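You operate a simulated robot arm through the tools that you are given. There is no shell and no other tool. Be economical: measure what you need, move in short steps, check, and stop when the job is done.

Carry out the task below with a simulated robot arm. There is one attempt and no reset: what you move stays moved.

TASK
Take the small black tin and put it on the frosted glass plate.
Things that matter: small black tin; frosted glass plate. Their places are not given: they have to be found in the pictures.

It is judged by the outcome, as a careful person would: the job done as asked, and still so three seconds after it is handed in. It fails if anything else is knocked over, pushed out of place, dropped, spilled or broken.

THE ROBOT
A 7-joint arm with a two-finger parallel gripper, fixed in place. Base frame: the origin is at the foot of the arm, x ahead of it, y to its left, z up; the work surface is at about z = 0. Lengths are in mm, angles in degrees, forces in N, time in s.
With the tool pointing down near the work surface it reaches from about 240 to 620 mm from the base axis. Its first joint turns from -66.0 to 66.0 degrees. Payload 2.6 kg.
Tool frame: the origin (TCP) lies between the finger pads and is the grasp point; the fingertips stand 30 mm ahead of it; z points along the fingers, y is the line along which they close. The gripper opens to 94 mm. The fingers are 28 mm wide and 10 mm thick; the gripper's body (50 by 96 mm) begins 55 mm behind the TCP.
Orientation is told as [roll, pitch, yaw] about the base's x, y, z axes, in that order, counted from this pose: with the fingers straight down and closing along the base's y, the tool's x points along the base's -x, its y along +y and its z along -z.

THE INTERFACE
- The arm moves only by the tool servo_tool. Its argument "steps" is text: rows parted by semicolons, each of 5 numbers parted by spaces: the gripper command, from -1 (shut) to 1 (fully open), values between in proportion, then the shift along the tool's x, y, z in mm, then the turn about the tool's z in degrees. In form: claw tx ty tz spin; .... A call has 1 to 10 rows; each row shifts and turns the commanded pose from where the row before left it, along the tool's axes as they then stand. A row lasts 0.2 s, in which the tool goes at most 50 mm and 8.6 degrees; a call with a longer step from one row to the next is refused whole, and so is a gripper value outside its range. A pose out of reach is approached as far as the arm can. The call stops where the force on the tool passes 40 N (or 10 N more than at its start, if that is more) or the arm is blocked; 0.2 s more then pass. The fingers move at their own pace (about 72 mm/s each) and stop on an object; they squeeze with about 34 N. The grip force told is the motor's: it shows also when the fingers shut on nothing. Time passes only in rows, and 0.2 s behind the last, so rows that do not move let the fingers close. It gives the time, the measured TCP pose, the force on the tool (base axes), the opening and the grip force at its end, in the units of the frame above (readings bear some noise).
- Cameras (640 x 400 px; columns grow to the right, rows downward): "scene" is fixed at [17, 417.3, 572.4]; the picture's right is [-0.91, -0.41, 0.00], its down [-0.20, 0.45, -0.87] and it looks along [0.36, -0.79, -0.49] (base axes); focal length 324 px, centre (320, 200). "wrist" rides on the gripper at [-37, 0, -58] in the tool frame; the picture's right is [0.00, -1.00, 0.00], its down [0.97, 0.00, -0.24] and it looks along [0.24, 0.00, 0.97] (tool axes); focal length 218 px, centre (320, 200).
- grab_frame(camera): a new picture of that camera. No time passes.
- locate(camera, pixels): for up to 12 pixels [column, row] of the newest picture of that camera ("zoom" is the newest enlarged one), the place [x, y, z] in the base frame of the surface seen there, good to about 2 mm. No time passes.
- zoom(camera, box): a new picture of the part [left, top, right, bottom] of that camera's present view, enlarged. No time passes.
- finish_job(): hands the job in; it is judged then, once.

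Work in short steps. Measure before you move; look again where a grasp or a placing could have gone wrong, and mend it. You have 60 turns and 14 pictures in all, the two below and enlarged ones among them. Open the gripper and draw the arm clear of the work before you hand the job in, unless the task says otherwise; then end with one line.

The tools are called after "Request:" as a command line: name --argument value ..., lists and objects as JSON in quotes. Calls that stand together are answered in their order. servo_tool: Moves the arm, as the interface text tells. Its arguments: {"type":"object","properties":{"steps":{"type":"string"}},"required":["steps"]} The other tools are called the same way: grab_frame (camera) takes a picture; locate (camera, pixels) gives the place of the surface under pixels of a picture; zoom (camera, box) takes an enlarged picture of a part of a camera's view; finish_job () hands the job in.

At the start:

```text
clock: 0.0
tool_pos: [298.7, -327.0, 207.7]
ee_rot: [0.0, 0.0, 0.0]
contact_force: [0.3, 0.3, -0.2]
gripper_width: 94.3
finger_force: 0.0
```

scene: 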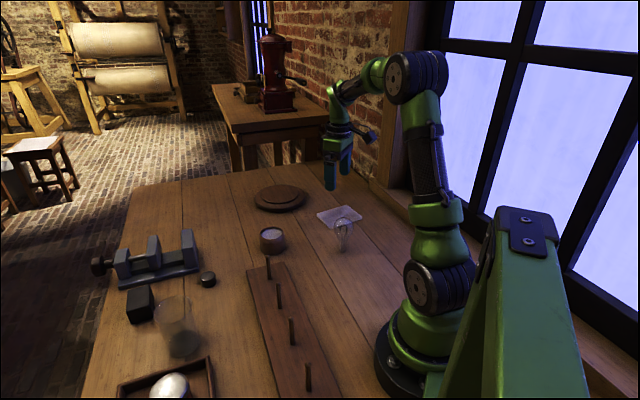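
wrist: 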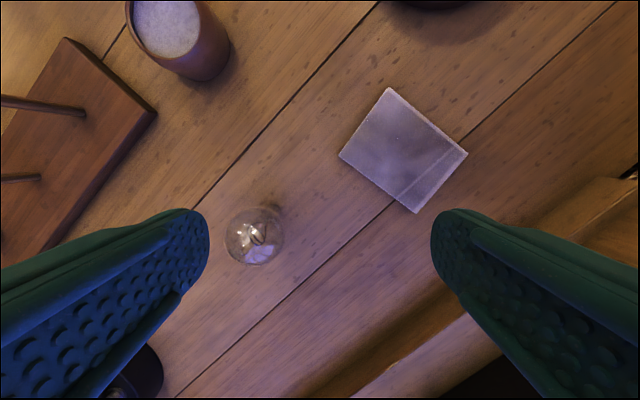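

The small dark round object is near (207,279) and a dark block near (140,304). The glass plate is near (339,216). I'll zoom to identify them.

Request:
zoom --camera "scene" --box '[80, 220, 280, 345]'

Request:
locate --camera "wrist" --pixels '[[389, 89], [466, 154], [416, 212], [340, 155], [402, 150], [255, 235], [600, 100]]'

Request:
locate --camera "scene" --pixels '[[207, 276], [207, 284], [140, 292], [339, 216], [230, 290], [180, 320], [268, 262], [160, 250], [194, 245], [344, 225]]'

```text
3.20 times, centred on (180, 282) of scene
```

zoom: 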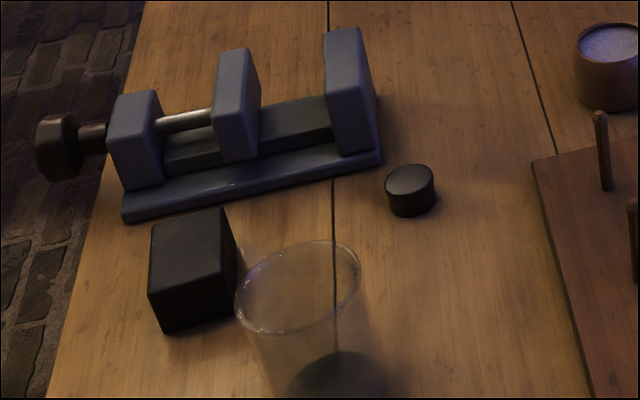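

```text
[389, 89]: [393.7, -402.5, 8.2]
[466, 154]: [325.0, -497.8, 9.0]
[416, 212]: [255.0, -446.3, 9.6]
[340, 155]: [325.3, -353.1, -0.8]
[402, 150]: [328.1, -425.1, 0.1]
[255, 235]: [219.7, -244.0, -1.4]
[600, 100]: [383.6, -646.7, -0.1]
```

```text
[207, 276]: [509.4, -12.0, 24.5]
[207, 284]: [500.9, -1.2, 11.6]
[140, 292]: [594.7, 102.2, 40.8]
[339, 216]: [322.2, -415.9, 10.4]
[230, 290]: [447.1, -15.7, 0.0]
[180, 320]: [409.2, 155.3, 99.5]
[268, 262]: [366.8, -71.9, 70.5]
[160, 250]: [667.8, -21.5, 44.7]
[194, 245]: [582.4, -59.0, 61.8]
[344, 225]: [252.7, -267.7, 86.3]
```

The round tin is near (505,-8), about 25 high. The plate is centred near (325,-425) with its top at about z 9. I'll measure the tin and its neighbours more closely, and move over it at the present height.

Request:
locate --camera "zoom" --pixels '[[409, 179], [390, 182], [430, 178], [409, 168], [409, 190], [410, 212], [380, 160], [372, 120], [345, 150], [350, 255], [240, 260], [540, 200]]'

Request:
servo_tool --steps "1 -26 40 0 0;1 -26 40 0 0;1 -26 40 0 0;1 -26 40 0 0;1 -26 40 0 0;1 -26 40 0 0;1 -26 40 0 0;1 -22 38 0 0;1 0 0 0 0"

Request:
grab_frame --camera "wrist"

```text
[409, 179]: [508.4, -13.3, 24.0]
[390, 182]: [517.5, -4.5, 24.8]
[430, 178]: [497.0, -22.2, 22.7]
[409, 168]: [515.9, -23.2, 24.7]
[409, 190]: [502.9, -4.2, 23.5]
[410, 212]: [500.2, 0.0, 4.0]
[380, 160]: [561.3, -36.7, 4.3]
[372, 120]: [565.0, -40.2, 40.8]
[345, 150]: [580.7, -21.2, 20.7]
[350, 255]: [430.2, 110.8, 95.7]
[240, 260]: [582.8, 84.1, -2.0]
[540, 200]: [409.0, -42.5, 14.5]
```

```text
clock: 2.0
tool_pos: [503.0, -11.2, 209.7]
ee_rot: [0.1, -0.1, 0.0]
contact_force: [0.2, 0.0, 1.0]
gripper_width: 94.0
finger_force: 0.1
```

```text
10 pictures are left
```

wrist: 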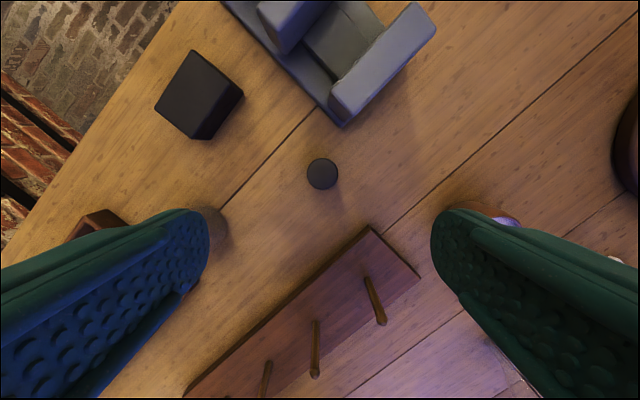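

The tin is at (322,174). I'll locate its edges, the rack corner at (370,230), the vise corner at (343,127), and the tumbler.

Request:
locate --camera "wrist" --pixels '[[322, 174], [309, 174], [335, 174], [322, 161], [322, 187], [370, 228], [420, 275], [343, 127], [215, 230], [365, 282], [330, 270]]'

Request:
zoom --camera "scene" --box '[120, 220, 320, 345]'

```text
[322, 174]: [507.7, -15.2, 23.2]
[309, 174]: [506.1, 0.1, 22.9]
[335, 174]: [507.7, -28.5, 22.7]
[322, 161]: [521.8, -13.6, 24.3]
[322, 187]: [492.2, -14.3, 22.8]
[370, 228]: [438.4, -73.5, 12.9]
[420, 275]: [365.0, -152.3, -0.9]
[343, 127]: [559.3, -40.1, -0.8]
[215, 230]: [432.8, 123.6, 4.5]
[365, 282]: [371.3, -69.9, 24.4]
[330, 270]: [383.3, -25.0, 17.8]
```

```text
3.20 times, centred on (220, 282) of scene
```

zoom: 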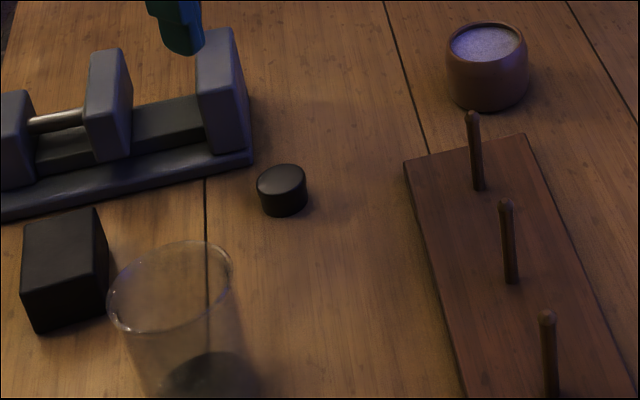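

The tin is centred at (507.5,-14) with a diameter of about 33 and its top at 24. The fingers have room on both sides. I'll narrow the opening to about 64 and descend to z≈36.

Request:
servo_tool --steps "0.36 -4.5 -3 0 0;0.36 0 0 40 0;0.36 0 0 40 0;0.36 0 0 40 0;0.36 0 0 30 0;0.36 0 0 0 0"

Request:
grab_frame --camera "wrist"

```text
clock: 3.4
tool_pos: [507.8, -12.4, 57.8]
ee_rot: [-0.1, 0.0, 0.0]
contact_force: [0.3, 0.4, 0.3]
gripper_width: 64.1
finger_force: 0.0
```

```text
8 pictures are left
```

wrist: 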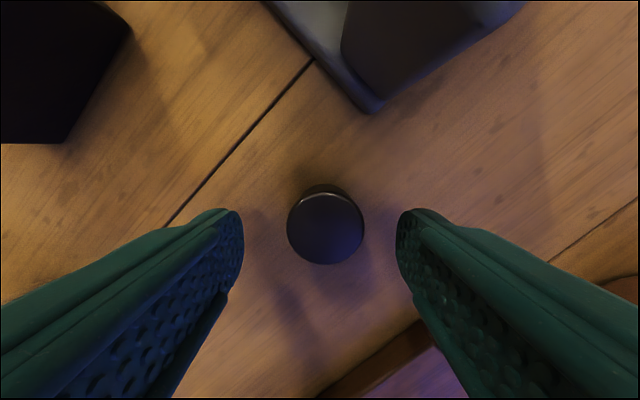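

The tin sits between the fingers, about 2 mm to the right of centre. I'll shift, descend to z≈36 and close.

Request:
servo_tool --steps "0.36 0 -2 12 0;0.36 0 0 10 0;0.36 0 0 0 0;-1 0 0 0 0;-1 0 0 0 0;-1 0 0 0 0;-1 0 0 0 0"

```text
clock: 5.0
tool_pos: [508.5, -14.3, 36.2]
ee_rot: [0.0, 0.0, 0.0]
contact_force: [0.0, -0.9, 0.6]
gripper_width: 33.9
finger_force: 34.0
```

The gripper holds a 34 mm wide object at full force. I'll lift it straight up.

Request:
servo_tool --steps "-1 0 0 20 0;-1 0 0 0 0"

```text
clock: 5.4
tool_pos: [511.6, -14.0, 30.2]
ee_rot: [0.0, -0.7, -0.2]
contact_force: [-2.8, -1.5, 5.4]
gripper_width: 34.0
finger_force: 34.7
stopped in row 2: the force on the tool passed its limit (the readings are from after the stop); the commanded pose is now the measured one
```

I used the wrong sign: tool +z is down, so the tips pressed on the table and the arm stopped. The grip is unchanged, so I'll lift with negative z.

Request:
servo_tool --steps "-1 0 0 -10 0;-1 0 0 -20 0;-1 0 0 -40 0;-1 0 0 -45 0;-1 0 0 -45 0;-1 0 0 0 0"

Request:
grab_frame --camera "wrist"

```text
clock: 6.8
tool_pos: [510.8, -13.5, 188.6]
ee_rot: [0.1, -0.7, -0.2]
contact_force: [0.3, 0.0, -0.4]
gripper_width: 34.1
finger_force: 33.9
```

```text
7 pictures are left
```

wrist: 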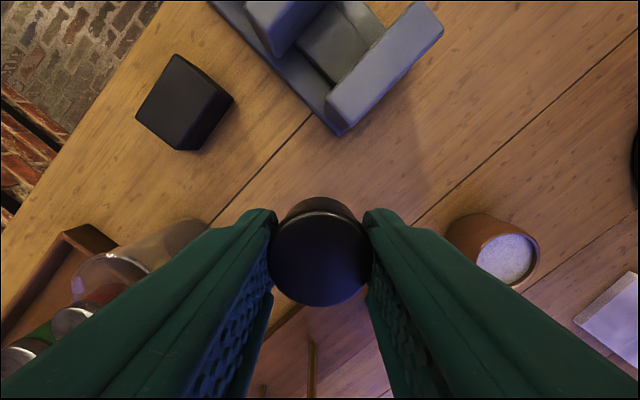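

The tin is held. I'll travel high to above the plate and re-measure it there.

Request:
servo_tool --steps "-1 18.6 -41 0 0;-1 18.6 -41 0 0;-1 18.6 -41 0 0;-1 18.6 -41 0 0;-1 18.6 -41 0 0;-1 18.6 -41 0 0;-1 18.6 -41 0 0;-1 18.6 -41 0 0;-1 18.6 -41 0 0;-1 18.6 -41 0 0"

Request:
grab_frame --camera "wrist"

Request:
zoom --camera "scene" --box '[260, 150, 420, 250]'

```text
clock: 9.0
tool_pos: [319.2, -418.0, 189.4]
ee_rot: [0.1, -0.8, -0.2]
contact_force: [1.2, -0.3, -0.8]
gripper_width: 33.8
finger_force: 34.1
```

```text
6 pictures are left
```

wrist: 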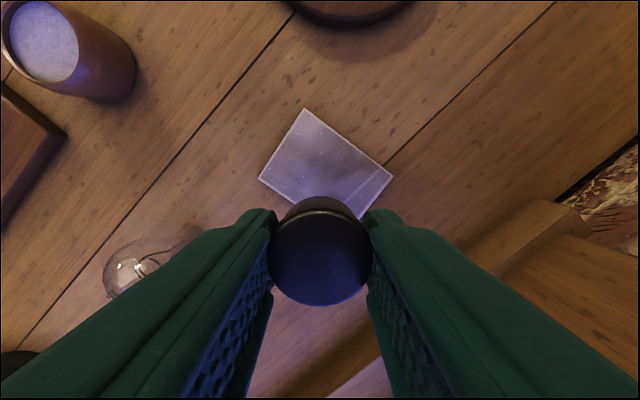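

```text
4.00 times, centred on (340, 200) of scene
```

zoom: 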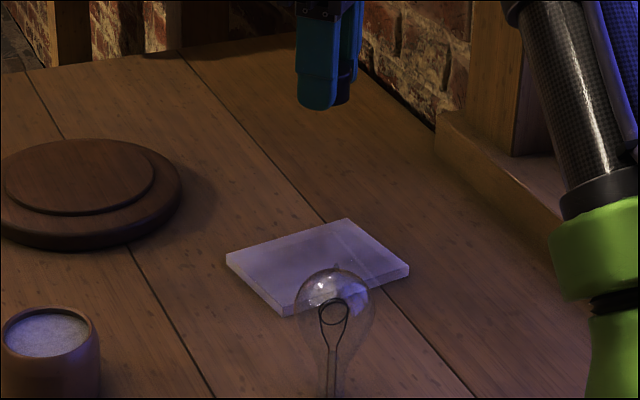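

The plate is visible ahead with the bulb well to the side. I'll locate the plate corners and the sill edge.

Request:
locate --camera "zoom" --pixels '[[229, 256], [347, 222], [405, 268], [282, 305], [300, 260], [370, 255], [282, 313], [405, 277], [520, 210]]'

Request:
locate --camera "wrist" --pixels '[[306, 111], [390, 177], [261, 179], [310, 150], [360, 214], [500, 265], [540, 205], [440, 300]]'

```text
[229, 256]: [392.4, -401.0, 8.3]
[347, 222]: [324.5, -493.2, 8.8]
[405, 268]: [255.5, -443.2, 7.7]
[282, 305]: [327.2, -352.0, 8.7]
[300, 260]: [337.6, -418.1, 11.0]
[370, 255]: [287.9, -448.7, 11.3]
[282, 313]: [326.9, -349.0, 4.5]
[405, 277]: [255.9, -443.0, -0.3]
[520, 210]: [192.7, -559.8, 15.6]
```

```text
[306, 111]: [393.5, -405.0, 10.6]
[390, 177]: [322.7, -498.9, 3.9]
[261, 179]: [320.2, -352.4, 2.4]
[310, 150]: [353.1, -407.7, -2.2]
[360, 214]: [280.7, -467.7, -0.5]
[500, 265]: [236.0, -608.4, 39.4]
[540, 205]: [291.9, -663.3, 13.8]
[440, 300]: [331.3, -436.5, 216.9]
```

The plate centre is about (325,-423) and its top is at z≈9. I'll centre over it and descend to z≈58.

Request:
servo_tool --steps "-1 -6 -5 0 0;-1 0 0 40 0;-1 0 0 40 0;-1 0 0 35 0;-1 0 0 16 0;-1 0 0 0 0"

Request:
zoom --camera "scene" --box '[280, 160, 400, 235]'

```text
clock: 10.4
tool_pos: [328.3, -428.8, 56.0]
ee_rot: [0.1, -0.8, -0.3]
contact_force: [0.5, 0.8, 0.2]
gripper_width: 33.7
finger_force: 34.2
```

```text
5.33 times, centred on (340, 198) of scene
```

zoom: 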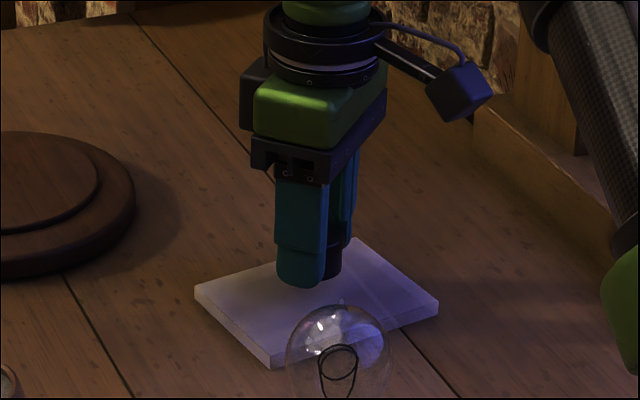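

Position over the plate looks good. I'll go down gently in 2–3 mm steps and watch the force.

Request:
servo_tool --steps "-1 1 3 4 0;-1 0 0 3 0;-1 0 0 2 0;-1 0 0 2 0;-1 0 0 0 0"

```text
clock: 11.6
tool_pos: [327.7, -425.3, 46.0]
ee_rot: [0.0, -0.7, -0.4]
contact_force: [-0.2, 0.2, 0.3]
gripper_width: 33.9
finger_force: 33.8
```

Request:
servo_tool --steps "-1 0 0 1.5 0;-1 0 0 1 0;-1 0 0 0 0"

```text
clock: 12.4
tool_pos: [329.0, -425.4, 41.6]
ee_rot: [0.1, -0.8, -0.3]
contact_force: [0.2, -0.9, -0.3]
gripper_width: 33.8
finger_force: 34.0
```

Request:
servo_tool --steps "-1 0 0 1 0;-1 0 0 0 0;-1 0 0 0 0"

Request:
zoom --camera "scene" --box '[310, 185, 374, 225]'

```text
clock: 13.2
tool_pos: [329.1, -425.2, 41.0]
ee_rot: [0.1, -0.8, -0.2]
contact_force: [-0.2, -0.4, 0.0]
gripper_width: 33.9
finger_force: 33.9
```

```text
10.00 times, centred on (342, 205) of scene
```

zoom: 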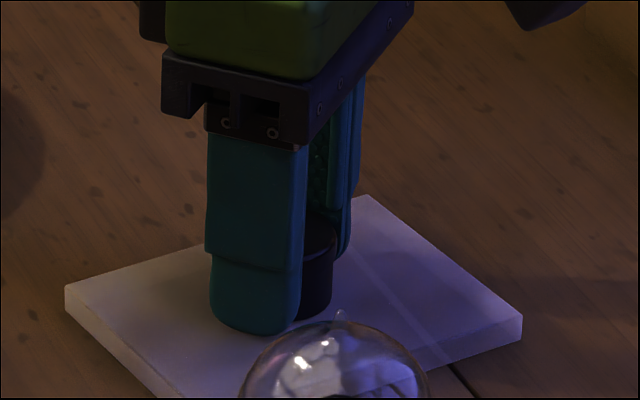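

Almost in contact, with no force yet. I'll go down another 1.5 mm.

Request:
servo_tool --steps "-1 0 0 0.8 0;-1 0 0 0.7 0;-1 0 0 0 0"

```text
clock: 14.0
tool_pos: [329.3, -425.4, 40.8]
ee_rot: [0.0, -0.9, -0.2]
contact_force: [-2.5, 5.5, 14.3]
gripper_width: 33.9
finger_force: 34.0
```

Contact: 14 N upward. I'll ease off slightly, open, and then rise.

Request:
servo_tool --steps "-1 0 0 -1 0;-1 0 0 0 0;-0.1 0 0 0 0;0.1 0 0 0 0;0.3 0 0 0 0;0.36 0 0 0 0"

Request:
servo_tool --steps "0.36 0 0 -15 0;0.36 0 0 -30 0;0.36 0 0 -45 0;0.36 0 0 -45 0;0.36 0 0 0 0"

Request:
grab_frame --camera "wrist"

Request:
grab_frame --camera "scene"

```text
clock: 15.4
tool_pos: [329.2, -423.8, 39.9]
ee_rot: [0.0, -0.8, -0.4]
contact_force: [-2.1, 3.7, 8.1]
gripper_width: 61.6
finger_force: 0.1
```

```text
clock: 16.6
tool_pos: [329.2, -425.0, 177.7]
ee_rot: [0.1, -0.8, -0.1]
contact_force: [-0.3, 0.1, 0.0]
gripper_width: 63.8
finger_force: 0.1
```

```text
2 pictures are left
```

wrist: 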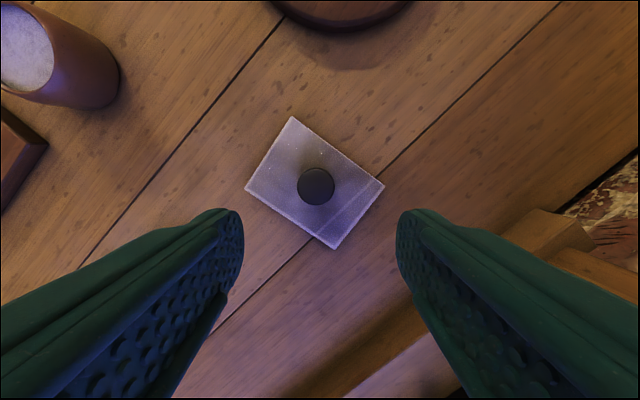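

```text
1 pictures are left
```

scene: 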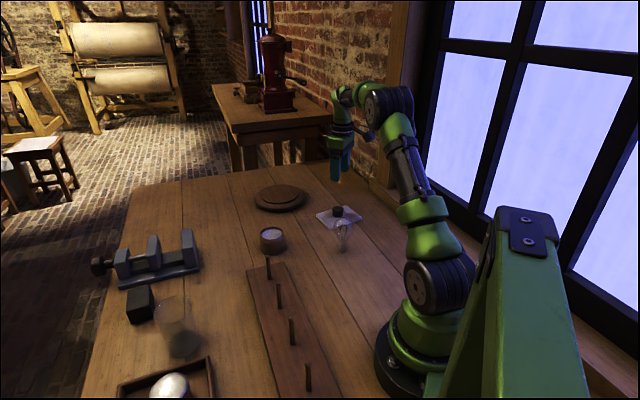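

The tin rests upright in the middle of the plate at (316,187) in the wrist view. The other objects are where they were, and the arm is clear with the gripper open, so I'm handing in.

Request:
finish_job

```text
The job is handed in.
```

The small black tin is standing upright in the middle of the frosted glass plate; nothing else was moved, and the job is handed in.
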